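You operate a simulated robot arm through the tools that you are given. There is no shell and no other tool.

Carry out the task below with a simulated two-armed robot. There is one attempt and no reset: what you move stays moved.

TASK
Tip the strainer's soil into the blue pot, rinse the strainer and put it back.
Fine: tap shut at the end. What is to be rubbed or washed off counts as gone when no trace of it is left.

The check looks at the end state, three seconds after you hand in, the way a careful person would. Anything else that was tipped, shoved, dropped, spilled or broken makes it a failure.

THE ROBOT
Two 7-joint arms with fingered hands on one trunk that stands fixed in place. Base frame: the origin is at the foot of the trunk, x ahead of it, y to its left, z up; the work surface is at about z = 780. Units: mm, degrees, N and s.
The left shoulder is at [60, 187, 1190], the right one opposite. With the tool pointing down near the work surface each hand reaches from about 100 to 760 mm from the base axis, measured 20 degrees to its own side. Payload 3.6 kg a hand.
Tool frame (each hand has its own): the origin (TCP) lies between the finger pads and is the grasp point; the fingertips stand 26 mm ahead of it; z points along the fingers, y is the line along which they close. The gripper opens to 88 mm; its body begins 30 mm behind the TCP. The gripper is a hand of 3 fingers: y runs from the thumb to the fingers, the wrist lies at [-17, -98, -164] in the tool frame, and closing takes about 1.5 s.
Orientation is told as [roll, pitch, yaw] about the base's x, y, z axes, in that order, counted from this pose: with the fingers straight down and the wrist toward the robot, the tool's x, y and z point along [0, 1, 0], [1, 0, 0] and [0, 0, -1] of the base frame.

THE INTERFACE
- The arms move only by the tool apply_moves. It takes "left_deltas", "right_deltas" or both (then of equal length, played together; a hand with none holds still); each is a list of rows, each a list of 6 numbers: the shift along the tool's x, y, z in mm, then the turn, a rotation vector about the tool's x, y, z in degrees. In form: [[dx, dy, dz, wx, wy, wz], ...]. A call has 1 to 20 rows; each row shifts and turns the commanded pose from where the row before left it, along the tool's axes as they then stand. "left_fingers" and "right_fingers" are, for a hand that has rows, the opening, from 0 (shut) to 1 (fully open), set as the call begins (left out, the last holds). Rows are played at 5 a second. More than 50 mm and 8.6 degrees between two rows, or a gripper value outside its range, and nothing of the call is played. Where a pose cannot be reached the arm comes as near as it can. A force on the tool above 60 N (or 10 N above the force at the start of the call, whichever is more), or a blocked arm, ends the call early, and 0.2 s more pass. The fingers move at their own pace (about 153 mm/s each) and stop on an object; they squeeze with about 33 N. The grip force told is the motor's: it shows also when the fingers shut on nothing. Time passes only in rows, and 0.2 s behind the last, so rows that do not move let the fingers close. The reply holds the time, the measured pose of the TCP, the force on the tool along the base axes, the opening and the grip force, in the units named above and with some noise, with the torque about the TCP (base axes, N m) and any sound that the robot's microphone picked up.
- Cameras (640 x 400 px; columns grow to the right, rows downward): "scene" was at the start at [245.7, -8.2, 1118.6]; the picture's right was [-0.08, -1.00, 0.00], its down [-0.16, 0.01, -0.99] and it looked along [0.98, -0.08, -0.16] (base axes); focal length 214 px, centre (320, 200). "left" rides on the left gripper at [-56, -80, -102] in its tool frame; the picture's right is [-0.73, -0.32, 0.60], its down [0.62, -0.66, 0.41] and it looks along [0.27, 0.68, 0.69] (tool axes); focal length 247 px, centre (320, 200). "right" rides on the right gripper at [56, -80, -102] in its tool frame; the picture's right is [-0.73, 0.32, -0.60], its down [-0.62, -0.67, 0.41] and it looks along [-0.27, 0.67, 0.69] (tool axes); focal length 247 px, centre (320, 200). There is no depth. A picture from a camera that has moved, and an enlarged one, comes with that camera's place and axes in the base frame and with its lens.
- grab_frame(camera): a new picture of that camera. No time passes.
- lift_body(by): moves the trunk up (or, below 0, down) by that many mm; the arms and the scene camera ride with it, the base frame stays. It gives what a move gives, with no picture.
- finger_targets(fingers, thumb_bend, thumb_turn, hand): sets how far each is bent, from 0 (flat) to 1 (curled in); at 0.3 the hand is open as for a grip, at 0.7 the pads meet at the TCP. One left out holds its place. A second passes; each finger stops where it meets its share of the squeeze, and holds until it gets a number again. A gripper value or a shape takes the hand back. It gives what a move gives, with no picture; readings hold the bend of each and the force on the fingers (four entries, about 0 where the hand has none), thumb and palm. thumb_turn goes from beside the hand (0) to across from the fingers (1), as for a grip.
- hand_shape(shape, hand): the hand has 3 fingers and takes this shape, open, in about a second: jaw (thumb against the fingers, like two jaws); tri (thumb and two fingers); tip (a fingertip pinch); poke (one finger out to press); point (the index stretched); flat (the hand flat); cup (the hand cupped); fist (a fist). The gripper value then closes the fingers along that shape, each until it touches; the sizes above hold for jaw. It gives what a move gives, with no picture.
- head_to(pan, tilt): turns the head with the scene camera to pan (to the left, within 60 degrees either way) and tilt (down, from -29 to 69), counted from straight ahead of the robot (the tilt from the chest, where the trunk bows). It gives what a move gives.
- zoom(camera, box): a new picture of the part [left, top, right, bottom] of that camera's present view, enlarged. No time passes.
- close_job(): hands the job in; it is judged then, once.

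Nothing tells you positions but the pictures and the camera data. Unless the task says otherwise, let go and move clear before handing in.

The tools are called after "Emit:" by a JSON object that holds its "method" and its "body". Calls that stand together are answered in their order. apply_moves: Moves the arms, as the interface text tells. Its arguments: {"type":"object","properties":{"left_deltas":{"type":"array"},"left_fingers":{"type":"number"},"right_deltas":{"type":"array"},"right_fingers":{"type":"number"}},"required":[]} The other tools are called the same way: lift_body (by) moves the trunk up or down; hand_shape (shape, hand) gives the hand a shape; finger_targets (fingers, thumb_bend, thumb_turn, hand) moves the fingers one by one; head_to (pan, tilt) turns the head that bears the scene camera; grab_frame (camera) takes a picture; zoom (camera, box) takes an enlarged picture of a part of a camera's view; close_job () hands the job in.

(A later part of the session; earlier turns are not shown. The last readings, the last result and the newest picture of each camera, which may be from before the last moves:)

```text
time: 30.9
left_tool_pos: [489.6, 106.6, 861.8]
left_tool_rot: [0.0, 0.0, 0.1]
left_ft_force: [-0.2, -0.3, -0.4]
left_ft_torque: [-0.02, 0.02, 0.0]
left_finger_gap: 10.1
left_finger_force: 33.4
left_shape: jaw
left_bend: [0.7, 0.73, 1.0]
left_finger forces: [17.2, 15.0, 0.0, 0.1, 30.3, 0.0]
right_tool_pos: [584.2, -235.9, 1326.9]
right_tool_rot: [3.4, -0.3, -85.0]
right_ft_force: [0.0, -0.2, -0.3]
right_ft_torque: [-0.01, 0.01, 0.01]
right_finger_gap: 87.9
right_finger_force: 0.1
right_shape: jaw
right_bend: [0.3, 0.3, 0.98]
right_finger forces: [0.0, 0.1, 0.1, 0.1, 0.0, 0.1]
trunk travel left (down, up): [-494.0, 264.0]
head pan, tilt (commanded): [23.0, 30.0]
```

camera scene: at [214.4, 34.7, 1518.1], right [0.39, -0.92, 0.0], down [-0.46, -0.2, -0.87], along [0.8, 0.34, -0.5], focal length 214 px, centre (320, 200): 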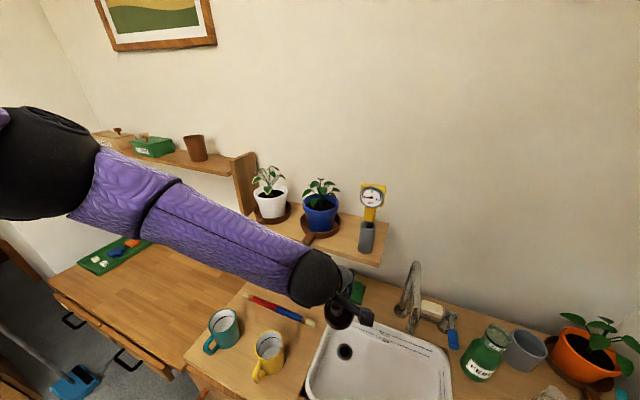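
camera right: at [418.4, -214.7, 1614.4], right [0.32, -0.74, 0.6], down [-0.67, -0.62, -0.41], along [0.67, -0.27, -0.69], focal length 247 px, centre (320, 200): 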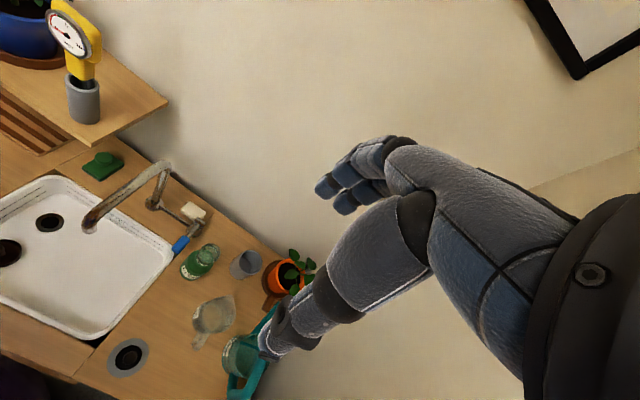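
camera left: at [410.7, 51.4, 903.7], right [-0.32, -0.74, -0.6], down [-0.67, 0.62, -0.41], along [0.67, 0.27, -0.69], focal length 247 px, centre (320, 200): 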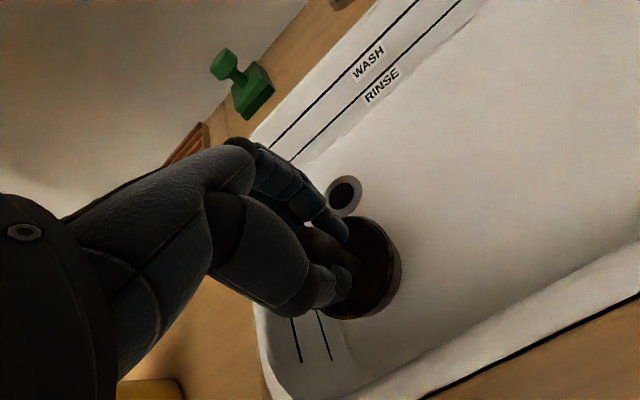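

Yaw the other way works (about 90°), which puts the wrist on the inner side. Now I rehearse the 25° tilt and reach with the right hand at the mirrored pot position.

Emit:
{"method": "apply_moves", "body": {"right_deltas": [[0, 0, 0, -3.4, 0, 5], [0, 0, 0, 0, 8.3, 0], [0, 0, 0, 0, 8.3, 0], [0, 0, 0, 0, 8.4, 0], [34.4, 0, 25.7, 0, 0, 0], [34.4, 0, 25.7, 0, 0, 0], [34.4, 0, 25.7, 0, 0, 0], [34.4, 0, 25.7, 0, 0, 0]]}}

Emit:
{"method": "head_to", "body": {"pan": -20, "tilt": 10}}

Emit:
{"method": "grab_frame", "body": {"camera": "scene"}}

```text
time: 32.7
left_tool_pos: [489.3, 103.5, 861.6]
left_tool_rot: [0.2, 0.0, 0.0]
left_ft_force: [-0.2, -1.1, -0.1]
left_ft_torque: [0.03, -0.02, 0.03]
left_finger_gap: 9.8
left_finger_force: 32.9
left_shape: jaw
left_bend: [0.7, 0.73, 1.0]
left_finger forces: [17.3, 15.2, 0.1, 0.0, 30.3, 0.0]
right_tool_pos: [708.6, -245.8, 1300.9]
right_tool_rot: [28.6, -3.2, -89.9]
right_ft_force: [-0.8, -0.8, 0.1]
right_ft_torque: [0.08, -0.02, 0.01]
right_finger_gap: 87.8
right_finger_force: 0.1
right_shape: jaw
right_bend: [0.3, 0.3, 0.98]
right_finger forces: [0.1, 0.0, 0.0, 0.1, 0.0, 0.0]
right hand out of reach, approached as far as the arm can: row 8
trunk travel left (down, up): [-494.0, 264.0]
head pan, tilt (commanded): [23.0, 30.0]
```

```text
time: 33.8
left_tool_pos: [490.1, 106.3, 861.0]
left_tool_rot: [0.1, 0.1, 0.1]
left_ft_force: [0.0, -0.8, -1.6]
left_ft_torque: [0.04, 0.0, -0.03]
left_finger_gap: 9.9
left_finger_force: 32.6
left_shape: jaw
left_bend: [0.7, 0.73, 1.0]
left_finger forces: [17.2, 15.2, 0.0, 0.0, 30.4, 0.1]
right_tool_pos: [708.6, -241.4, 1300.8]
right_tool_rot: [28.4, -3.4, -90.0]
right_ft_force: [-0.2, 1.2, -0.1]
right_ft_torque: [0.0, 0.0, -0.03]
right_finger_gap: 88.2
right_finger_force: 0.0
right_shape: jaw
right_bend: [0.3, 0.3, 0.98]
right_finger forces: [0.0, 0.0, 0.0, 0.0, 0.0, 0.1]
trunk travel left (down, up): [-494.0, 264.0]
head pan, tilt (commanded): [-20.0, 10.0]
```

```text
taken
camera scene: at [224.3, -32.1, 1287.1], right [-0.34, -0.94, 0.0], down [-0.16, 0.06, -0.98], along [0.93, -0.34, -0.17], focal length 214 px, centre (320, 200)
```

scene: 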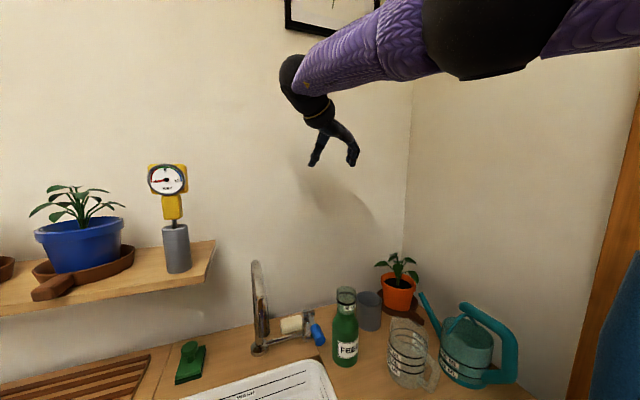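

The inner-side yaw reaches the mirrored location but only with more tilt. I'll rehearse the rest of the tilt (to about 132°) with the right hand to confirm it is feasible.

Emit:
{"method": "apply_moves", "body": {"right_deltas": [[0, 0, 0, 3.3, 8, 0], [0, 0, 0, 0, 8, 0], [0, 0, 0, 0, 8, 0], [0, 0, 0, 0, 8, 0], [7, 3, 26, 0, 0, 0], [-4.63, 0, -4.29, 0, 8, 0], [-4.63, 0, -4.29, 0, 8, 0], [-4.63, 0, -4.29, 0, 8, 0], [-4.63, 0, -4.29, 0, 8, 0]]}}

Emit:
{"method": "apply_moves", "body": {"right_deltas": [[-4.63, 0, -4.29, 0, 8, 0], [-4.63, 0, -4.29, 0, 8, 0], [-4.63, 0, -4.29, 0, 8, 0], [-4.63, 0, -4.29, 0, 8, 0], [-4.63, 0, -4.29, 0, 8, 0]]}}

Emit:
{"method": "grab_frame", "body": {"camera": "scene"}}

Emit:
{"method": "grab_frame", "body": {"camera": "right"}}

```text
refused: row 1 steps farther than a row can; nothing moved
```

```text
time: 35.0
left_tool_pos: [489.1, 107.0, 861.2]
left_tool_rot: [-0.1, 0.1, 0.1]
left_ft_force: [-0.4, -0.7, -0.6]
left_ft_torque: [0.0, 0.0, 0.0]
left_finger_gap: 9.7
left_finger_force: 32.9
left_shape: jaw
left_bend: [0.7, 0.73, 1.0]
left_finger forces: [17.2, 15.2, 0.0, 0.0, 30.4, 0.0]
right_tool_pos: [677.8, -242.7, 1300.1]
right_tool_rot: [68.6, -3.2, -90.0]
right_ft_force: [-0.4, 1.0, -0.3]
right_ft_torque: [-0.02, -0.02, 0.01]
right_finger_gap: 88.1
right_finger_force: 0.0
right_shape: jaw
right_bend: [0.3, 0.3, 0.98]
right_finger forces: [0.1, 0.0, 0.0, 0.1, 0.0, 0.0]
trunk travel left (down, up): [-494.0, 264.0]
head pan, tilt (commanded): [-20.0, 10.0]
```

```text
taken
camera scene: at [224.2, -33.1, 1287.1], right [-0.34, -0.94, 0.0], down [-0.16, 0.06, -0.98], along [0.93, -0.34, -0.17], focal length 214 px, centre (320, 200)
```

scene: 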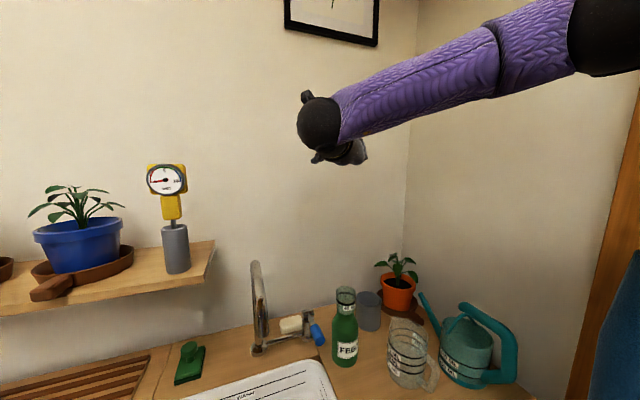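

```text
taken
camera right: at [603.6, -157.9, 1384.8], right [-0.83, -0.34, -0.45], down [0.16, 0.62, -0.77], along [0.54, -0.7, -0.46], focal length 247 px, centre (320, 200)
```

right: 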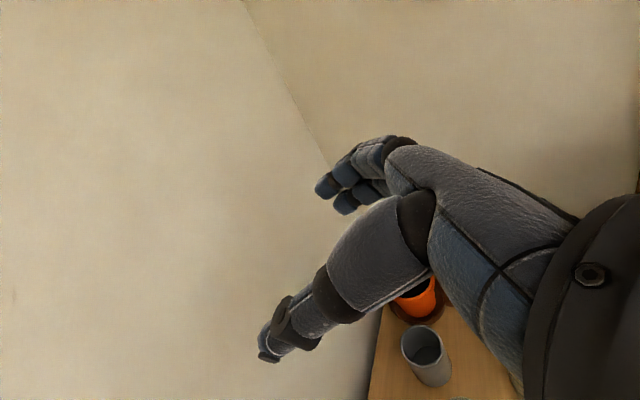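

That works so far (68° tilt). I'll shift the right hand forward and continue to about 133° tilt.

Emit:
{"method": "apply_moves", "body": {"right_deltas": [[5.6, 0, 25.2, 3.2, 0, 0], [5.6, 0, 25.2, 0, 0, 0], [-4.63, 0, -4.29, 0, 8, 0], [-4.63, 0, -4.29, 0, 8, 0], [-4.63, 0, -4.29, 0, 8, 0], [-4.63, 0, -4.29, 0, 8, 0], [-4.63, 0, -4.29, 0, 8, 0], [-4.63, 0, -4.29, 0, 8, 0], [-4.63, 0, -4.29, 0, 8, 0], [-4.63, 0, -4.29, 0, 8, 0]]}}

Emit:
{"method": "grab_frame", "body": {"camera": "scene"}}

Emit:
{"method": "grab_frame", "body": {"camera": "right"}}

```text
time: 37.2
left_tool_pos: [489.3, 107.5, 861.0]
left_tool_rot: [0.0, 0.0, 0.1]
left_ft_force: [0.4, 0.1, -1.5]
left_ft_torque: [0.02, 0.0, 0.0]
left_finger_gap: 10.1
left_finger_force: 33.3
left_shape: jaw
left_bend: [0.7, 0.73, 1.0]
left_finger forces: [17.3, 15.3, 0.0, 0.1, 30.3, 0.1]
right_tool_pos: [682.0, -199.8, 1297.2]
right_tool_rot: [130.3, 1.8, -89.6]
right_ft_force: [-0.1, 0.4, 0.9]
right_ft_torque: [0.02, -0.02, 0.01]
right_finger_gap: 88.1
right_finger_force: 0.0
right_shape: jaw
right_bend: [0.3, 0.3, 0.98]
right_finger forces: [0.0, 0.1, 0.0, 0.1, 0.0, 0.0]
right hand out of reach, approached as far as the arm can: row 8, 9, 10
trunk travel left (down, up): [-494.0, 264.0]
head pan, tilt (commanded): [-20.0, 10.0]
```

```text
taken
camera scene: at [224.1, -32.4, 1287.1], right [-0.34, -0.94, 0.0], down [-0.16, 0.06, -0.98], along [0.93, -0.34, -0.17], focal length 214 px, centre (320, 200)
```

scene: 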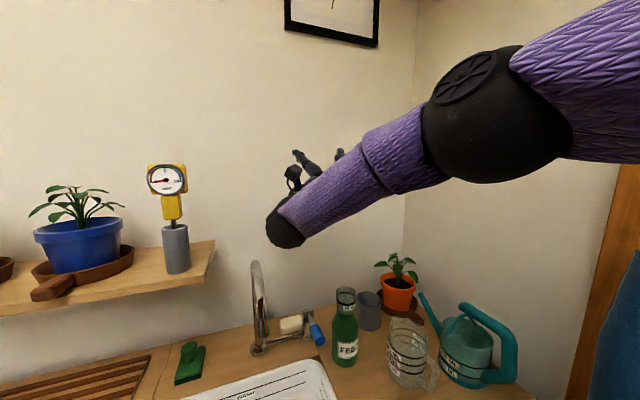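

```text
taken
camera right: at [568.7, -119.8, 1275.4], right [0.02, -0.29, -0.96], down [0.71, 0.68, -0.19], along [0.7, -0.68, 0.22], focal length 247 px, centre (320, 200)
```

right: 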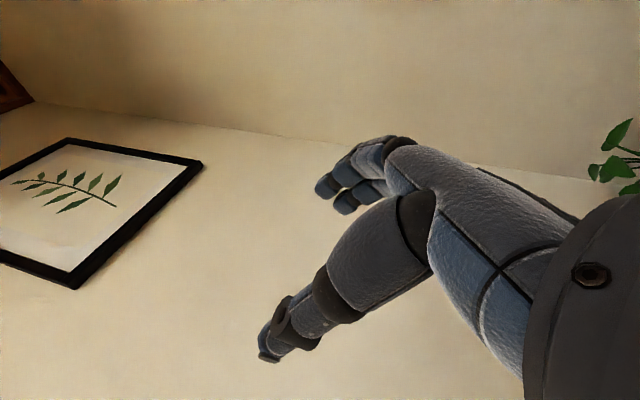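

The high-tilt end (beyond ~110°) gets out of reach at this trunk height. I'll raise the left hand a bit and test a lower trunk height for the final tilt using the right hand.

Emit:
{"method": "apply_moves", "body": {"left_deltas": [[0, 0, -40, 0, 0, 0], [0, 0, -40, 0, 0, 0], [0, 0, -40, 0, 0, 0], [0, 0, -40, 0, 0, 0]]}}

Emit:
{"method": "lift_body", "body": {"by": -110}}

Emit:
{"method": "apply_moves", "body": {"right_deltas": [[15, 18.5, 24.3, 0, 0, 0], [15, 18.5, 24.3, 0, 0, 0], [5, 0, 5, 0, 4, 0]]}}

```text
time: 38.2
left_tool_pos: [489.2, 108.0, 1021.7]
left_tool_rot: [-0.1, 0.1, 0.1]
left_ft_force: [-0.8, -0.3, -0.4]
left_ft_torque: [0.01, 0.01, -0.02]
left_finger_gap: 9.9
left_finger_force: 33.0
left_shape: jaw
left_bend: [0.7, 0.73, 1.0]
left_finger forces: [17.4, 16.0, 0.0, 0.0, 30.3, 0.0]
right_tool_pos: [683.1, -200.4, 1296.7]
right_tool_rot: [130.1, 1.8, -89.5]
right_ft_force: [-0.4, 0.5, 0.1]
right_ft_torque: [0.03, 0.03, 0.01]
right_finger_gap: 88.2
right_finger_force: 0.1
right_shape: jaw
right_bend: [0.3, 0.3, 0.98]
right_finger forces: [0.0, 0.0, 0.0, 0.1, 0.0, 0.0]
trunk travel left (down, up): [-494.0, 264.0]
head pan, tilt (commanded): [-20.0, 10.0]
```

```text
time: 39.6
left_tool_pos: [488.6, 105.3, 912.9]
left_tool_rot: [0.0, -0.1, 0.1]
left_ft_force: [-0.4, 0.7, -0.6]
left_ft_torque: [0.0, 0.0, 0.0]
left_finger_gap: 9.9
left_finger_force: 32.5
left_shape: jaw
left_bend: [0.7, 0.73, 1.0]
left_finger forces: [17.6, 16.0, 0.1, 0.0, 30.2, 0.0]
right_tool_pos: [697.4, -199.8, 1155.7]
right_tool_rot: [127.5, 1.8, -89.6]
right_ft_force: [-0.8, 0.8, -0.6]
right_ft_torque: [0.04, 0.02, 0.0]
right_finger_gap: 87.9
right_finger_force: 0.0
right_shape: jaw
right_bend: [0.3, 0.3, 0.98]
right_finger forces: [0.0, 0.1, 0.1, 0.1, 0.0, 0.1]
trunk travel left (down, up): [-384.0, 374.0]
head pan, tilt (commanded): [-20.0, 10.0]
```

```text
time: 40.4
left_tool_pos: [490.6, 105.9, 910.5]
left_tool_rot: [0.0, 0.0, 0.1]
left_ft_force: [-0.4, 1.0, -0.5]
left_ft_torque: [0.01, 0.0, -0.05]
left_finger_gap: 10.0
left_finger_force: 33.0
left_shape: jaw
left_bend: [0.7, 0.73, 1.0]
left_finger forces: [17.5, 16.2, 0.1, 0.0, 30.2, 0.0]
right_tool_pos: [717.1, -231.9, 1219.0]
right_tool_rot: [131.2, 2.4, -90.1]
right_ft_force: [0.1, 0.2, 0.8]
right_ft_torque: [0.02, -0.05, 0.0]
right_finger_gap: 87.7
right_finger_force: 0.0
right_shape: jaw
right_bend: [0.3, 0.3, 0.98]
right_finger forces: [0.0, 0.1, 0.0, 0.1, 0.0, 0.0]
right hand out of reach, approached as far as the arm can: row 3
trunk travel left (down, up): [-384.0, 374.0]
head pan, tilt (commanded): [-20.0, 10.0]
```

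At a lower trunk setting the 131° tilt is reachable even further out. I'll test the exact intended end position.

Emit:
{"method": "apply_moves", "body": {"right_deltas": [[17.6, 2.5, 4.1, 0, 0, 0], [17.6, 2.5, 4.1, 0, 0, 0], [0, 0, 0, 0, 4, 0]]}}

Emit:
{"method": "grab_frame", "body": {"camera": "scene"}}

```text
time: 41.2
left_tool_pos: [490.0, 106.0, 909.4]
left_tool_rot: [0.0, -0.1, 0.2]
left_ft_force: [-0.7, -0.4, -1.6]
left_ft_torque: [-0.03, 0.0, -0.02]
left_finger_gap: 10.0
left_finger_force: 32.9
left_shape: jaw
left_bend: [0.7, 0.73, 1.0]
left_finger forces: [17.5, 16.0, 0.1, 0.0, 30.2, 0.1]
right_tool_pos: [698.7, -232.5, 1255.0]
right_tool_rot: [135.2, 2.4, -90.0]
right_ft_force: [-0.4, -0.7, 0.6]
right_ft_torque: [0.0, 0.0, -0.01]
right_finger_gap: 87.8
right_finger_force: 0.0
right_shape: jaw
right_bend: [0.3, 0.3, 0.98]
right_finger forces: [0.0, 0.0, 0.0, 0.1, 0.0, 0.1]
right hand out of reach, approached as far as the arm can: row 3
trunk travel left (down, up): [-384.0, 374.0]
head pan, tilt (commanded): [-20.0, 10.0]
```

```text
taken
camera scene: at [234.4, -31.9, 1171.3], right [-0.34, -0.94, 0.0], down [-0.16, 0.06, -0.98], along [0.93, -0.34, -0.17], focal length 214 px, centre (320, 200)
```

scene: 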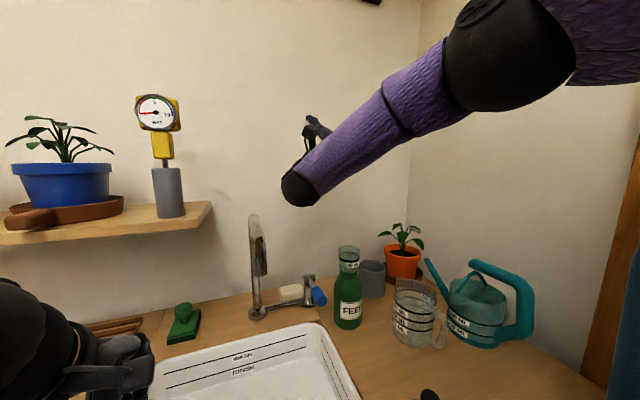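

The 135° tilt pose is reachable at trunk height +50. Now I'll rehearse the motion backwards with the right hand to check the early part (θ≈28°, yaw 45°) is reachable at this trunk height too.

Emit:
{"method": "apply_moves", "body": {"right_deltas": [[3.99, 0, 4.9, 0, -8, 0], [3.99, 0, 4.9, 0, -8, 0], [3.99, 0, 4.9, 0, -8, 0], [3.99, 0, 4.9, 0, -8, 0], [3.99, 0, 4.9, 0, -8, 0], [3.99, 0, 4.9, 0, -8, 0], [3.99, 0, 4.9, 0, -8, 0], [3.99, 0, 4.9, 0, -8, 0], [3.99, 0, 4.9, 0, -8, 0]]}}

Emit:
{"method": "apply_moves", "body": {"right_deltas": [[2.58, 0, 3, 0, -5, -6.43], [2.56, 0.29, 3, 0.56, -4.97, -6.43], [2.51, 0.58, 3, 1.12, -4.87, -6.43], [2.43, 0.85, 3, 1.65, -4.72, -6.43], [2.32, 1.12, 3, 2.17, -4.51, -6.43], [2.19, 1.37, 3, 2.66, -4.24, -6.43], [2.02, 1.61, 3, 3.12, -3.91, -6.43]]}}

```text
time: 43.2
left_tool_pos: [490.4, 107.3, 910.6]
left_tool_rot: [-0.1, 0.0, 0.1]
left_ft_force: [-1.0, 0.6, -1.0]
left_ft_torque: [-0.01, 0.01, 0.03]
left_finger_gap: 9.7
left_finger_force: 33.3
left_shape: jaw
left_bend: [0.7, 0.73, 1.0]
left_finger forces: [17.5, 16.1, 0.0, 0.1, 30.1, 0.0]
right_tool_pos: [731.5, -233.8, 1297.1]
right_tool_rot: [63.3, 2.0, -89.6]
right_ft_force: [-0.3, 0.0, -0.5]
right_ft_torque: [-0.03, 0.03, 0.0]
right_finger_gap: 87.9
right_finger_force: 0.0
right_shape: jaw
right_bend: [0.3, 0.3, 0.98]
right_finger forces: [0.1, 0.0, 0.0, 0.0, 0.1, 0.1]
trunk travel left (down, up): [-384.0, 374.0]
head pan, tilt (commanded): [-20.0, 10.0]
```

```text
time: 44.8
left_tool_pos: [490.5, 106.4, 911.9]
left_tool_rot: [-0.1, 0.0, 0.1]
left_ft_force: [-0.3, 0.2, -0.8]
left_ft_torque: [0.02, 0.0, -0.02]
left_finger_gap: 9.9
left_finger_force: 33.2
left_shape: jaw
left_bend: [0.7, 0.73, 1.0]
left_finger forces: [17.5, 16.0, 0.0, 0.0, 30.2, 0.0]
right_tool_pos: [758.9, -233.3, 1296.2]
right_tool_rot: [21.3, -19.4, -49.7]
right_ft_force: [1.1, -0.3, 0.0]
right_ft_torque: [0.01, 0.0, -0.01]
right_finger_gap: 87.7
right_finger_force: 0.2
right_shape: jaw
right_bend: [0.3, 0.3, 0.98]
right_finger forces: [0.1, 0.0, 0.0, 0.1, 0.0, 0.1]
trunk travel left (down, up): [-384.0, 374.0]
head pan, tilt (commanded): [-20.0, 10.0]
```

The whole tipping motion is reachable at about this trunk height, so the rehearsal was useful. Now I'll raise the trunk 40 mm and carry the level strainer up and in front of the pot, turning the wrist 45°.

Emit:
{"method": "lift_body", "body": {"by": 40}}

Emit:
{"method": "apply_moves", "body": {"left_deltas": [[0, 0, -35, 0, 0, 0], [0, 0, -35, 0, 0, 0], [0, 0, -35, 0, 0, 0], [0, 0, -35, 0, 0, 0], [0, 0, -35, 0, 0, 0], [0, 0, -35, 0, 0, 0], [0, 0, -35, 0, 0, 0], [0, 0, -35, 0, 0, 0], [0, 0, -35, 0, 0, 0], [0, 0, -35, 0, 0, 0], [0, 0, -35, 0, 0, 0]]}}

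Emit:
{"method": "apply_moves", "body": {"left_deltas": [[22, 21.7, 0, 0, 0, 0], [22, 21.7, 0, 0, 0, 0], [22, 21.7, 0, 0, 0, 0], [22, 21.7, 0, 0, 0, 0], [22, 21.7, 0, 0, 0, 0], [22, 21.7, 0, 0, 0, 0], [0, 0, 0, 0, 0, -7.5], [0, 0, 0, 0, 0, -7.5], [0, 0, 0, 0, 0, -7.5], [0, 0, 0, 0, 0, -7.5], [0, 0, 0, 0, 0, -7.5], [0, 0, 0, 0, 0, -7.5]]}}

Emit:
{"method": "head_to", "body": {"pan": 20, "tilt": 5}}

Emit:
{"method": "grab_frame", "body": {"camera": "scene"}}

Emit:
{"method": "grab_frame", "body": {"camera": "left"}}

```text
time: 45.6
left_tool_pos: [489.1, 107.5, 951.0]
left_tool_rot: [-0.1, 0.1, 0.1]
left_ft_force: [0.4, -0.1, -0.1]
left_ft_torque: [-0.01, -0.04, 0.01]
left_finger_gap: 9.7
left_finger_force: 32.9
left_shape: jaw
left_bend: [0.7, 0.73, 1.0]
left_finger forces: [17.5, 16.2, 0.1, 0.0, 30.2, 0.1]
right_tool_pos: [759.1, -233.1, 1336.6]
right_tool_rot: [21.3, -19.3, -49.8]
right_ft_force: [-0.5, 0.7, 0.1]
right_ft_torque: [0.02, 0.01, -0.02]
right_finger_gap: 87.9
right_finger_force: 0.0
right_shape: jaw
right_bend: [0.3, 0.3, 0.98]
right_finger forces: [0.0, 0.1, 0.0, 0.0, 0.0, 0.1]
trunk travel left (down, up): [-424.0, 334.0]
head pan, tilt (commanded): [-20.0, 10.0]
```

```text
time: 48.0
left_tool_pos: [491.1, 105.0, 1338.5]
left_tool_rot: [0.0, 0.0, 0.0]
left_ft_force: [1.0, 0.3, 0.1]
left_ft_torque: [0.0, -0.01, 0.01]
left_finger_gap: 9.5
left_finger_force: 32.9
left_shape: jaw
left_bend: [0.7, 0.73, 1.0]
left_finger forces: [17.7, 16.9, 0.0, 0.1, 30.1, 0.0]
right_tool_pos: [758.6, -234.2, 1337.8]
right_tool_rot: [21.4, -19.4, -49.8]
right_ft_force: [-0.4, 0.8, 0.1]
right_ft_torque: [0.0, 0.05, -0.01]
right_finger_gap: 88.1
right_finger_force: 0.0
right_shape: jaw
right_bend: [0.3, 0.3, 0.98]
right_finger forces: [0.0, 0.0, 0.0, 0.0, 0.1, 0.1]
trunk travel left (down, up): [-424.0, 334.0]
head pan, tilt (commanded): [-20.0, 10.0]
```

```text
time: 50.6
left_tool_pos: [620.2, 239.5, 1335.9]
left_tool_rot: [0.1, 0.0, 45.3]
left_ft_force: [0.5, -0.5, 0.2]
left_ft_torque: [0.0, -0.05, -0.04]
left_finger_gap: 9.6
left_finger_force: 33.1
left_shape: jaw
left_bend: [0.7, 0.73, 1.0]
left_finger forces: [17.7, 17.2, 0.0, 0.0, 30.2, 0.1]
right_tool_pos: [757.8, -234.7, 1337.0]
right_tool_rot: [21.4, -19.6, -49.8]
right_ft_force: [0.5, -0.3, 0.1]
right_ft_torque: [0.0, 0.03, 0.01]
right_finger_gap: 88.0
right_finger_force: 0.1
right_shape: jaw
right_bend: [0.3, 0.3, 0.98]
right_finger forces: [0.1, 0.1, 0.0, 0.0, 0.0, 0.0]
trunk travel left (down, up): [-424.0, 334.0]
head pan, tilt (commanded): [-20.0, 10.0]
```

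```text
time: 51.7
left_tool_pos: [620.0, 239.8, 1336.0]
left_tool_rot: [0.0, 0.0, 45.0]
left_ft_force: [0.5, -0.1, -0.5]
left_ft_torque: [-0.02, 0.01, 0.0]
left_finger_gap: 9.6
left_finger_force: 33.4
left_shape: jaw
left_bend: [0.7, 0.73, 1.0]
left_finger forces: [17.8, 17.2, 0.0, 0.0, 30.0, 0.1]
right_tool_pos: [758.1, -233.0, 1336.4]
right_tool_rot: [21.3, -19.4, -49.7]
right_ft_force: [0.4, -0.7, -0.2]
right_ft_torque: [-0.02, 0.01, 0.0]
right_finger_gap: 87.9
right_finger_force: 0.0
right_shape: jaw
right_bend: [0.3, 0.3, 0.98]
right_finger forces: [0.0, 0.1, 0.1, 0.0, 0.0, 0.0]
trunk travel left (down, up): [-424.0, 334.0]
head pan, tilt (commanded): [20.0, 5.0]
```

```text
taken
camera scene: at [228.7, 30.8, 1221.9], right [0.34, -0.94, 0.0], down [-0.08, -0.03, -1.0], along [0.94, 0.34, -0.09], focal length 214 px, centre (320, 200)
```

scene: 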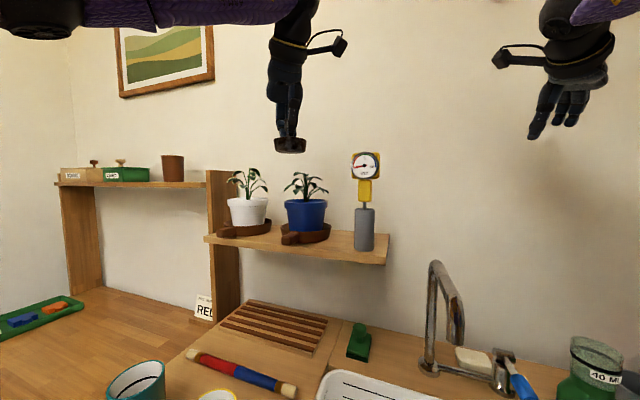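

```text
taken
camera left: at [604.0, 143.8, 1438.6], right [0.29, -0.74, -0.6], down [-0.91, -0.03, -0.41], along [0.29, 0.67, -0.69], focal length 247 px, centre (320, 200)
```

left: 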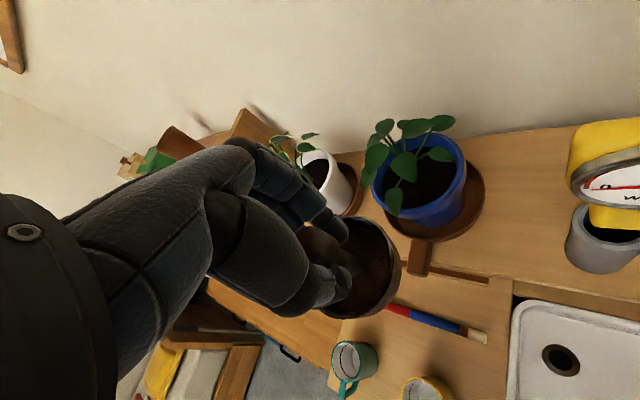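

The strainer is level in front of the pot. I'll zoom in on it and the pot from the hand camera.

Emit:
{"method": "zoom", "body": {"camera": "left", "box": [270, 90, 510, 340]}}

Emit:
{"method": "zoom", "body": {"camera": "scene", "box": [230, 90, 370, 260]}}

```text
1.60 times, centred on (390, 215) of left
camera zoom: at [604.0, 143.8, 1438.6], right [0.29, -0.74, -0.6], down [-0.91, -0.03, -0.41], along [0.29, 0.67, -0.69], focal length 395 px, centre (208, 176)
```

zoom: 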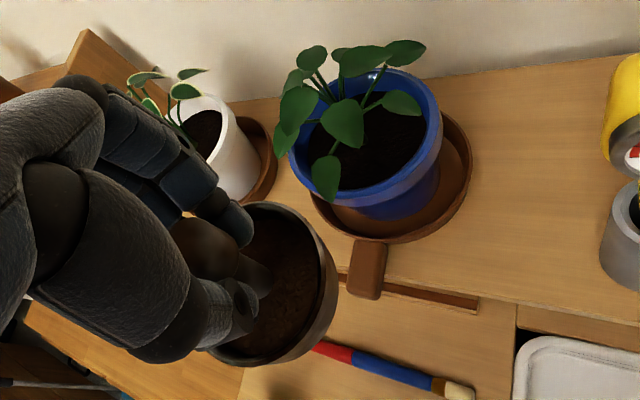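

```text
2.35 times, centred on (300, 175) of scene
camera zoom: at [228.7, 30.8, 1221.9], right [0.34, -0.94, 0.0], down [-0.08, -0.03, -1.0], along [0.94, 0.34, -0.09], focal length 505 px, centre (367, 259)
```

zoom: 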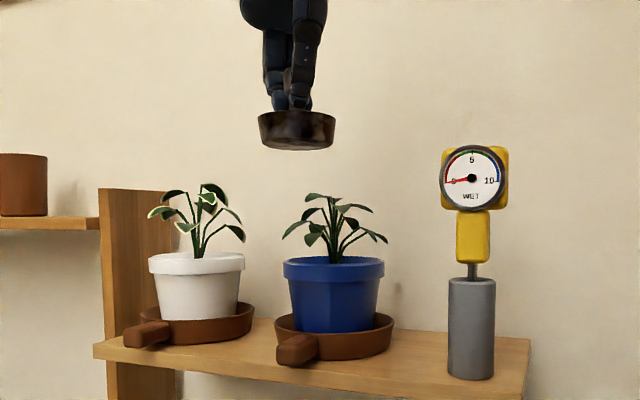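

The view is clear: strainer bottom is about 24 mm above the plant's top, and the open soil lies on the plant's right side. I'll move in slowly while starting a small tilt, stopping to check.

Emit:
{"method": "apply_moves", "body": {"left_deltas": [[-10.2, 11, 0, -1.41, -1.41, 0], [-10.2, 11, 0, -1.41, -1.41, 0], [-10.1, 10.9, 2.5, -2.12, -2.12, 0], [-10.1, 10.9, 2.5, -2.12, -2.12, 0], [-8.4, 8.5, 4.1, -2.12, -2.12, 0], [-8.4, 8.5, 4.1, -2.12, -2.12, 0]]}}

Emit:
{"method": "grab_frame", "body": {"camera": "left"}}

Emit:
{"method": "zoom", "body": {"camera": "scene", "box": [230, 90, 370, 260]}}

```text
time: 53.1
left_tool_pos: [705.9, 241.1, 1330.5]
left_tool_rot: [-11.4, -11.2, 46.2]
left_ft_force: [0.4, -0.1, -0.9]
left_ft_torque: [-0.01, 0.05, -0.01]
left_finger_gap: 9.7
left_finger_force: 32.8
left_shape: jaw
left_bend: [0.7, 0.73, 1.0]
left_finger forces: [17.8, 17.5, 0.0, 0.1, 30.2, 0.1]
right_tool_pos: [758.8, -235.0, 1336.0]
right_tool_rot: [21.3, -19.4, -49.8]
right_ft_force: [-0.9, 0.4, 0.2]
right_ft_torque: [0.02, -0.02, 0.0]
right_finger_gap: 88.1
right_finger_force: 0.0
right_shape: jaw
right_bend: [0.3, 0.3, 0.98]
right_finger forces: [0.1, 0.1, 0.1, 0.0, 0.0, 0.0]
trunk travel left (down, up): [-424.0, 334.0]
head pan, tilt (commanded): [20.0, 5.0]
```

```text
taken
camera left: at [662.0, 146.2, 1425.1], right [0.45, -0.74, -0.49], down [-0.76, -0.03, -0.65], along [0.47, 0.67, -0.58], focal length 247 px, centre (320, 200)
```

left: 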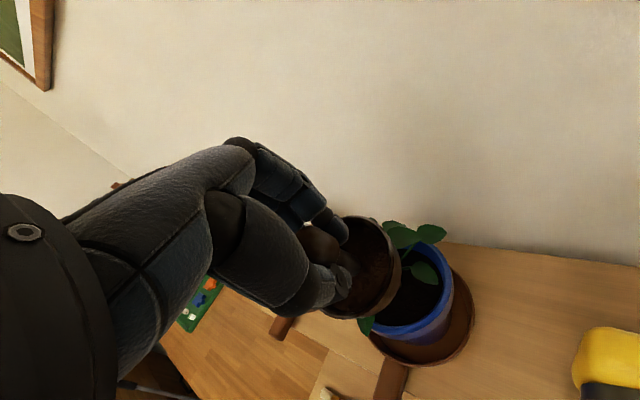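

```text
2.35 times, centred on (300, 175) of scene
camera zoom: at [228.9, 30.8, 1221.8], right [0.34, -0.94, 0.0], down [-0.08, -0.03, -1.0], along [0.94, 0.34, -0.09], focal length 505 px, centre (367, 259)
```

zoom: 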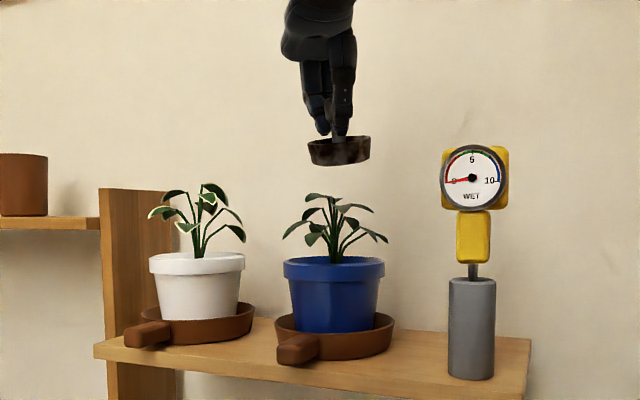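

No spill, and the strainer is well above the leaves. I continue forward to bring its near lip over the pot at about 28° tilt.

Emit:
{"method": "apply_moves", "body": {"left_deltas": [[-9.2, 10, 7, -2.12, -2.12, 0], [-9.2, 10, 7, -2.12, -2.12, 0], [-7.8, 8.6, 7.4, -2.12, -2.12, 0], [-7.8, 8.6, 7.4, -2.12, -2.12, 0]]}}

Emit:
{"method": "grab_frame", "body": {"camera": "left"}}

Emit:
{"method": "zoom", "body": {"camera": "scene", "box": [230, 90, 370, 260]}}

```text
time: 54.1
left_tool_pos: [762.4, 242.8, 1320.9]
left_tool_rot: [-20.6, -19.5, 48.6]
left_ft_force: [-0.3, -0.3, -0.6]
left_ft_torque: [0.02, 0.01, -0.02]
left_finger_gap: 9.5
left_finger_force: 33.1
left_shape: jaw
left_bend: [0.7, 0.73, 1.0]
left_finger forces: [17.8, 17.7, 0.0, 0.0, 30.2, 0.0]
right_tool_pos: [758.0, -234.1, 1335.9]
right_tool_rot: [21.4, -19.4, -49.8]
right_ft_force: [-0.4, 0.0, -0.2]
right_ft_torque: [0.01, 0.01, -0.05]
right_finger_gap: 88.1
right_finger_force: 0.1
right_shape: jaw
right_bend: [0.3, 0.3, 0.98]
right_finger forces: [0.0, 0.0, 0.0, 0.0, 0.1, 0.0]
trunk travel left (down, up): [-424.0, 334.0]
head pan, tilt (commanded): [20.0, 5.0]
```

```text
taken
camera left: at [700.5, 147.8, 1404.2], right [0.54, -0.74, -0.39], down [-0.61, -0.03, -0.79], along [0.58, 0.67, -0.47], focal length 247 px, centre (320, 200)
```

left: 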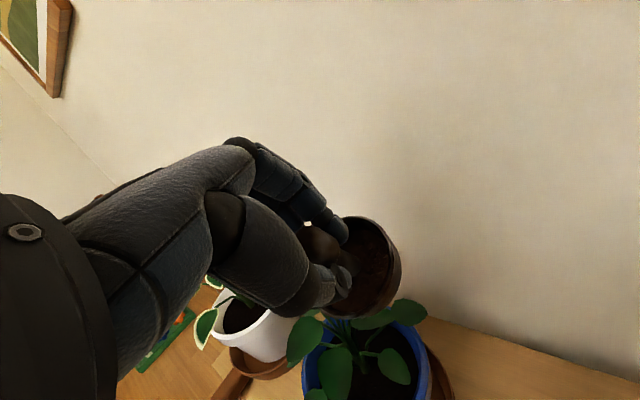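

```text
2.35 times, centred on (300, 175) of scene
camera zoom: at [229.0, 30.6, 1221.8], right [0.34, -0.94, 0.0], down [-0.08, -0.03, -1.0], along [0.94, 0.34, -0.09], focal length 505 px, centre (367, 259)
```

zoom: 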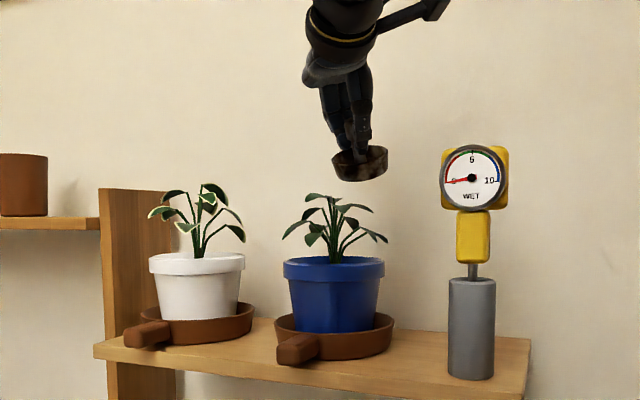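

Lip is now above the pot interior at roughly (748, 243), tilt 28°, leaves untouched. I'll tilt on slowly to about 48° pivoting about the lip.

Emit:
{"method": "apply_moves", "body": {"left_deltas": [[1.0, -1.0, -1.38, -1.77, -1.77, -3.2], [1.05, -0.95, -1.38, -1.67, -1.86, -3.2], [1.1, -0.89, -1.38, -1.56, -1.95, -3.2], [1.15, -0.82, -1.38, -1.45, -2.04, -3.2], [1.2, -0.75, -1.38, -1.33, -2.12, -3.2], [1.24, -0.69, -1.38, -1.21, -2.19, -3.2], [1.27, -0.61, -1.38, -1.08, -2.25, -3.2], [1.31, -0.54, -1.38, -0.96, -2.31, -3.2]]}}

Emit:
{"method": "grab_frame", "body": {"camera": "left"}}

Emit:
{"method": "zoom", "body": {"camera": "scene", "box": [230, 90, 370, 260]}}

```text
time: 55.9
left_tool_pos: [746.5, 243.4, 1325.1]
left_tool_rot: [-46.2, -14.7, 77.2]
left_ft_force: [-0.1, -0.6, -1.4]
left_ft_torque: [0.02, -0.03, 0.02]
left_finger_gap: 9.5
left_finger_force: 32.5
left_shape: jaw
left_bend: [0.7, 0.73, 1.0]
left_finger forces: [17.7, 17.9, 0.0, 0.1, 30.2, 0.1]
right_tool_pos: [759.4, -233.6, 1338.2]
right_tool_rot: [21.4, -19.4, -49.9]
right_ft_force: [0.0, 0.1, -0.2]
right_ft_torque: [0.01, 0.0, -0.01]
right_finger_gap: 88.1
right_finger_force: 0.0
right_shape: jaw
right_bend: [0.3, 0.3, 0.98]
right_finger forces: [0.0, 0.0, 0.0, 0.1, 0.0, 0.1]
trunk travel left (down, up): [-424.0, 334.0]
head pan, tilt (commanded): [20.0, 5.0]
```

```text
taken
camera left: at [689.6, 149.6, 1411.6], right [0.84, -0.54, 0.03], down [-0.23, -0.42, -0.88], along [0.49, 0.73, -0.48], focal length 247 px, centre (320, 200)
```

left: 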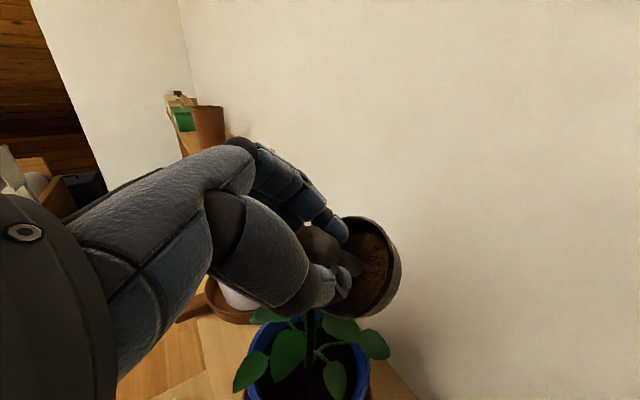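

```text
2.35 times, centred on (300, 175) of scene
camera zoom: at [228.7, 30.8, 1221.9], right [0.34, -0.94, 0.0], down [-0.08, -0.03, -1.0], along [0.94, 0.34, -0.09], focal length 505 px, centre (367, 259)
```

zoom: 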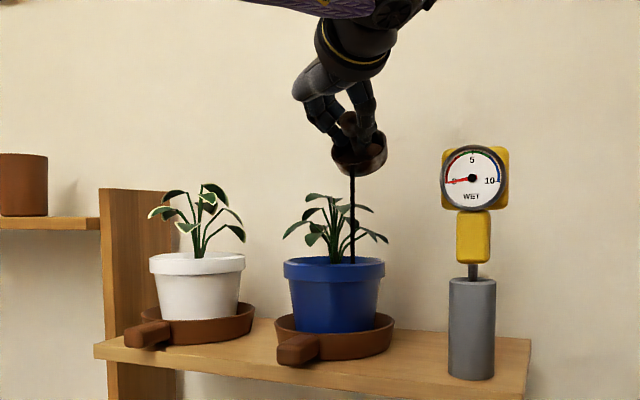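

Soil is running as a straight stream from the lip into the pot. I'll hold a second, then tilt further.

Emit:
{"method": "apply_moves", "body": {"left_deltas": [[0, 0, 0, 0, 0, 0], [0, 0, 0, 0, 0, 0], [0, 0, 0, 0, 0, 0], [0, 0, 0, 0, 0, 0], [0, 0, 0, 0, 0, 0]]}}

Emit:
{"method": "zoom", "body": {"camera": "scene", "box": [230, 90, 370, 260]}}

Emit:
{"method": "zoom", "body": {"camera": "left", "box": [230, 180, 430, 400]}}

```text
time: 57.1
left_tool_pos: [746.1, 244.9, 1323.1]
left_tool_rot: [-46.2, -14.7, 77.1]
left_ft_force: [0.9, 0.0, -0.7]
left_ft_torque: [0.03, 0.02, 0.03]
left_finger_gap: 9.9
left_finger_force: 33.3
left_shape: jaw
left_bend: [0.7, 0.73, 1.0]
left_finger forces: [17.8, 17.9, 0.0, 0.0, 30.2, 0.0]
right_tool_pos: [757.6, -233.6, 1336.7]
right_tool_rot: [21.3, -19.4, -49.8]
right_ft_force: [0.1, -0.5, -0.5]
right_ft_torque: [0.03, 0.03, -0.01]
right_finger_gap: 88.4
right_finger_force: 0.2
right_shape: jaw
right_bend: [0.3, 0.3, 0.98]
right_finger forces: [0.0, 0.0, 0.0, 0.0, 0.0, 0.0]
trunk travel left (down, up): [-424.0, 334.0]
head pan, tilt (commanded): [20.0, 5.0]
```

```text
2.35 times, centred on (300, 175) of scene
camera zoom: at [228.7, 30.8, 1221.9], right [0.34, -0.94, 0.0], down [-0.08, -0.03, -1.0], along [0.94, 0.34, -0.09], focal length 505 px, centre (367, 259)
```

zoom: 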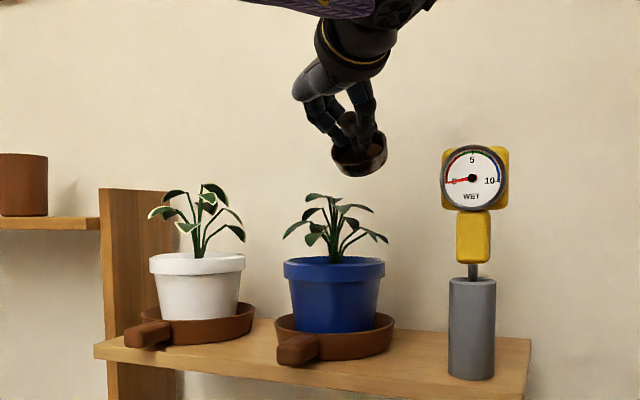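

```text
1.82 times, centred on (330, 290) of left
camera zoom: at [689.7, 149.6, 1411.5], right [0.84, -0.54, 0.03], down [-0.23, -0.42, -0.88], along [0.49, 0.73, -0.48], focal length 449 px, centre (302, 36)
```

zoom: 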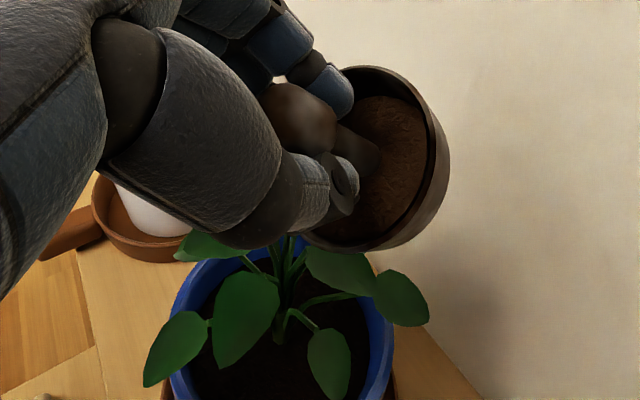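

The flow stopped because it depends on the tilt angle, so I tilt further to about 63°.

Emit:
{"method": "apply_moves", "body": {"left_deltas": [[1.33, -0.47, -1.38, -0.83, -2.36, -3.2], [1.36, -0.39, -1.38, -0.7, -2.4, -3.2], [1.38, -0.32, -1.38, -0.56, -2.44, -3.2], [1.39, -0.24, -1.38, -0.43, -2.46, -3.2], [1.4, -0.16, -1.38, -0.29, -2.48, -3.2], [1.41, -0.08, -1.38, -0.15, -2.5, -3.2]]}}

Emit:
{"method": "grab_frame", "body": {"camera": "scene"}}

Emit:
{"method": "zoom", "body": {"camera": "left", "box": [230, 180, 430, 400]}}

```text
time: 58.5
left_tool_pos: [734.6, 242.6, 1322.5]
left_tool_rot: [-62.9, -0.8, 90.7]
left_ft_force: [-0.2, 0.2, -0.4]
left_ft_torque: [0.01, 0.03, -0.04]
left_finger_gap: 9.7
left_finger_force: 33.1
left_shape: jaw
left_bend: [0.7, 0.73, 1.0]
left_finger forces: [17.8, 18.1, 0.1, 0.0, 30.1, 0.0]
right_tool_pos: [758.2, -233.3, 1337.4]
right_tool_rot: [21.4, -19.5, -49.7]
right_ft_force: [0.2, -0.1, -0.2]
right_ft_torque: [0.02, -0.01, -0.01]
right_finger_gap: 87.8
right_finger_force: 0.0
right_shape: jaw
right_bend: [0.3, 0.3, 0.98]
right_finger forces: [0.1, 0.1, 0.0, 0.0, 0.0, 0.0]
trunk travel left (down, up): [-424.0, 334.0]
head pan, tilt (commanded): [20.0, 5.0]
```

```text
taken
camera scene: at [228.7, 30.8, 1221.9], right [0.34, -0.94, 0.0], down [-0.08, -0.03, -1.0], along [0.94, 0.34, -0.09], focal length 214 px, centre (320, 200)
```

scene: 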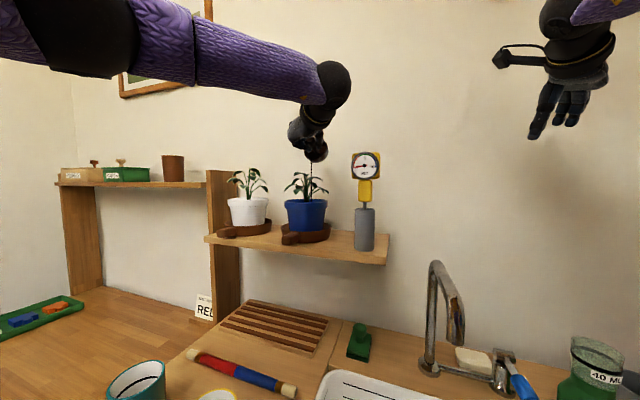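

```text
1.82 times, centred on (330, 290) of left
camera zoom: at [671.1, 162.5, 1418.0], right [0.87, -0.31, 0.38], down [0.09, -0.65, -0.75], along [0.48, 0.69, -0.54], focal length 449 px, centre (302, 36)
```

zoom: 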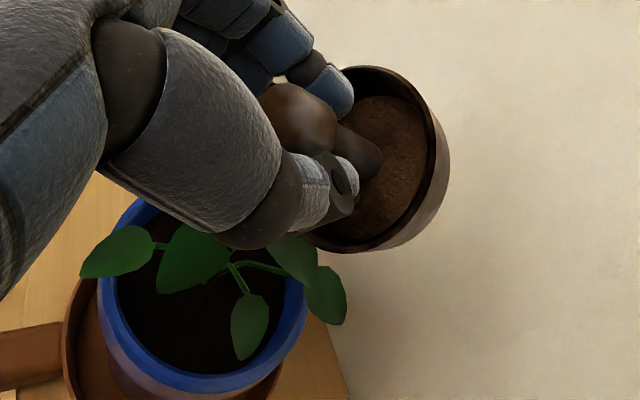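

Stream continues into the pot. I keep tilting gradually to about 87°, with short holds.

Emit:
{"method": "apply_moves", "body": {"left_deltas": [[2.24, 0, -2.23, 0, -4, 0], [2.24, 0, -2.23, 0, -4, 0], [2.24, 0, -2.23, 0, -4, 0], [0, 0, 0, 0, 0, 0], [0, 0, 0, 0, 0, 0], [2.24, 0, -2.23, 0, -4, 0], [2.24, 0, -2.23, 0, -4, 0], [2.24, 0, -2.23, 0, -4, 0], [0, 0, 0, 0, 0, 0], [0, 0, 0, 0, 0, 0]]}}

Emit:
{"method": "zoom", "body": {"camera": "scene", "box": [230, 90, 370, 260]}}

Emit:
{"method": "zoom", "body": {"camera": "left", "box": [230, 180, 430, 400]}}

```text
time: 60.7
left_tool_pos: [717.8, 243.5, 1313.0]
left_tool_rot: [-87.0, -0.8, 90.6]
left_ft_force: [-0.1, -0.6, -0.2]
left_ft_torque: [0.01, 0.01, 0.02]
left_finger_gap: 9.8
left_finger_force: 33.1
left_shape: jaw
left_bend: [0.7, 0.73, 1.0]
left_finger forces: [17.8, 18.3, 0.0, 0.0, 30.2, 0.0]
right_tool_pos: [758.0, -233.5, 1337.6]
right_tool_rot: [21.3, -19.4, -49.7]
right_ft_force: [0.0, 0.1, -0.6]
right_ft_torque: [0.0, -0.03, -0.04]
right_finger_gap: 87.9
right_finger_force: 0.1
right_shape: jaw
right_bend: [0.3, 0.3, 0.98]
right_finger forces: [0.1, 0.0, 0.0, 0.0, 0.1, 0.0]
trunk travel left (down, up): [-424.0, 334.0]
head pan, tilt (commanded): [20.0, 5.0]
```

```text
2.35 times, centred on (300, 175) of scene
camera zoom: at [228.7, 30.9, 1221.9], right [0.34, -0.94, 0.0], down [-0.08, -0.03, -1.0], along [0.94, 0.34, -0.09], focal length 505 px, centre (367, 259)
```

zoom: 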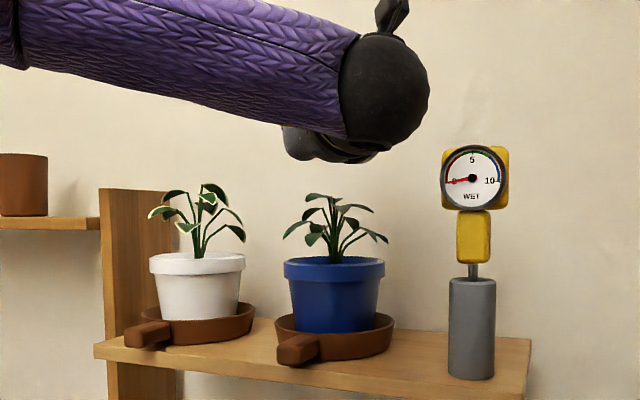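

```text
1.82 times, centred on (330, 290) of left
camera zoom: at [620.9, 162.6, 1373.8], right [0.64, -0.32, 0.7], down [0.38, -0.65, -0.65], along [0.66, 0.69, -0.29], focal length 449 px, centre (302, 36)
```

zoom: 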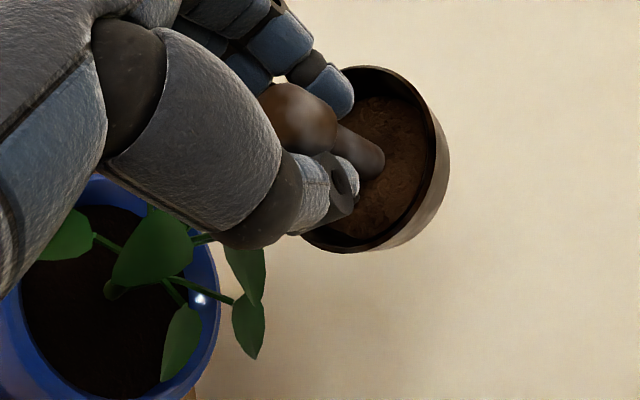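

Tilt is 87° and the soil level is dropping. I continue to about 111°.

Emit:
{"method": "apply_moves", "body": {"left_deltas": [[2.24, 0, -2.23, 0, -4, 0], [2.24, 0, -2.23, 0, -4, 0], [2.24, 0, -2.23, 0, -4, 0], [0, 0, 0, 0, 0, 0], [0, 0, 0, 0, 0, 0], [2.24, 0, -2.23, 0, -4, 0], [2.24, 0, -2.23, 0, -4, 0], [2.24, 0, -2.23, 0, -4, 0], [0, 0, 0, 0, 0, 0], [0, 0, 0, 0, 0, 0]]}}

Emit:
{"method": "zoom", "body": {"camera": "scene", "box": [230, 90, 370, 260]}}

Emit:
{"method": "grab_frame", "body": {"camera": "left"}}

```text
time: 62.9
left_tool_pos: [706.3, 243.1, 1298.5]
left_tool_rot: [-111.0, -0.8, 90.6]
left_ft_force: [0.1, 0.6, 0.1]
left_ft_torque: [-0.04, 0.04, -0.02]
left_finger_gap: 9.7
left_finger_force: 33.0
left_shape: jaw
left_bend: [0.7, 0.73, 1.0]
left_finger forces: [18.0, 18.5, 0.0, 0.0, 30.3, 0.1]
right_tool_pos: [758.7, -233.7, 1335.9]
right_tool_rot: [21.5, -19.4, -49.7]
right_ft_force: [-0.8, 0.5, 0.3]
right_ft_torque: [-0.02, -0.02, 0.03]
right_finger_gap: 88.1
right_finger_force: 0.0
right_shape: jaw
right_bend: [0.3, 0.3, 0.98]
right_finger forces: [0.1, 0.0, 0.0, 0.1, 0.0, 0.0]
trunk travel left (down, up): [-424.0, 334.0]
head pan, tilt (commanded): [20.0, 5.0]
```

```text
2.35 times, centred on (300, 175) of scene
camera zoom: at [228.8, 30.7, 1221.9], right [0.34, -0.94, 0.0], down [-0.08, -0.03, -1.0], along [0.94, 0.34, -0.09], focal length 505 px, centre (367, 259)
```

zoom: 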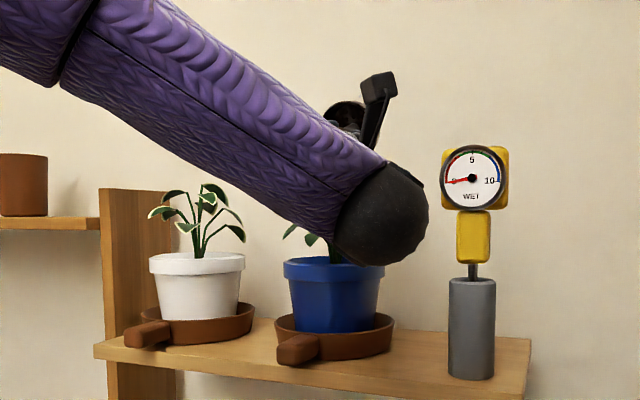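

```text
taken
camera left: at [593.2, 163.0, 1314.0], right [0.3, -0.33, 0.9], down [0.61, -0.65, -0.44], along [0.73, 0.68, 0.01], focal length 247 px, centre (320, 200)
```

left: 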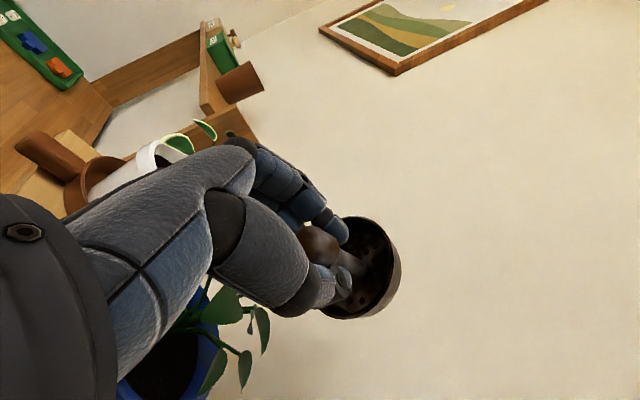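

The perforated bottom is now visible, so most soil is out. I'll zoom in to see what is left.

Emit:
{"method": "zoom", "body": {"camera": "left", "box": [280, 190, 420, 340]}}

```text
2.67 times, centred on (350, 265) of left
camera zoom: at [593.2, 163.0, 1314.0], right [0.3, -0.33, 0.9], down [0.61, -0.65, -0.44], along [0.73, 0.68, 0.01], focal length 659 px, centre (240, 27)
```

zoom: 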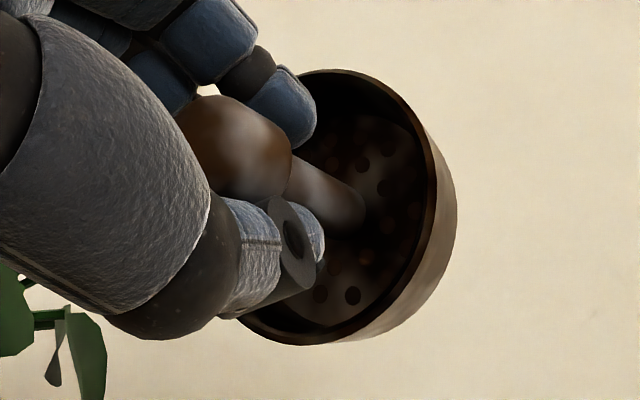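

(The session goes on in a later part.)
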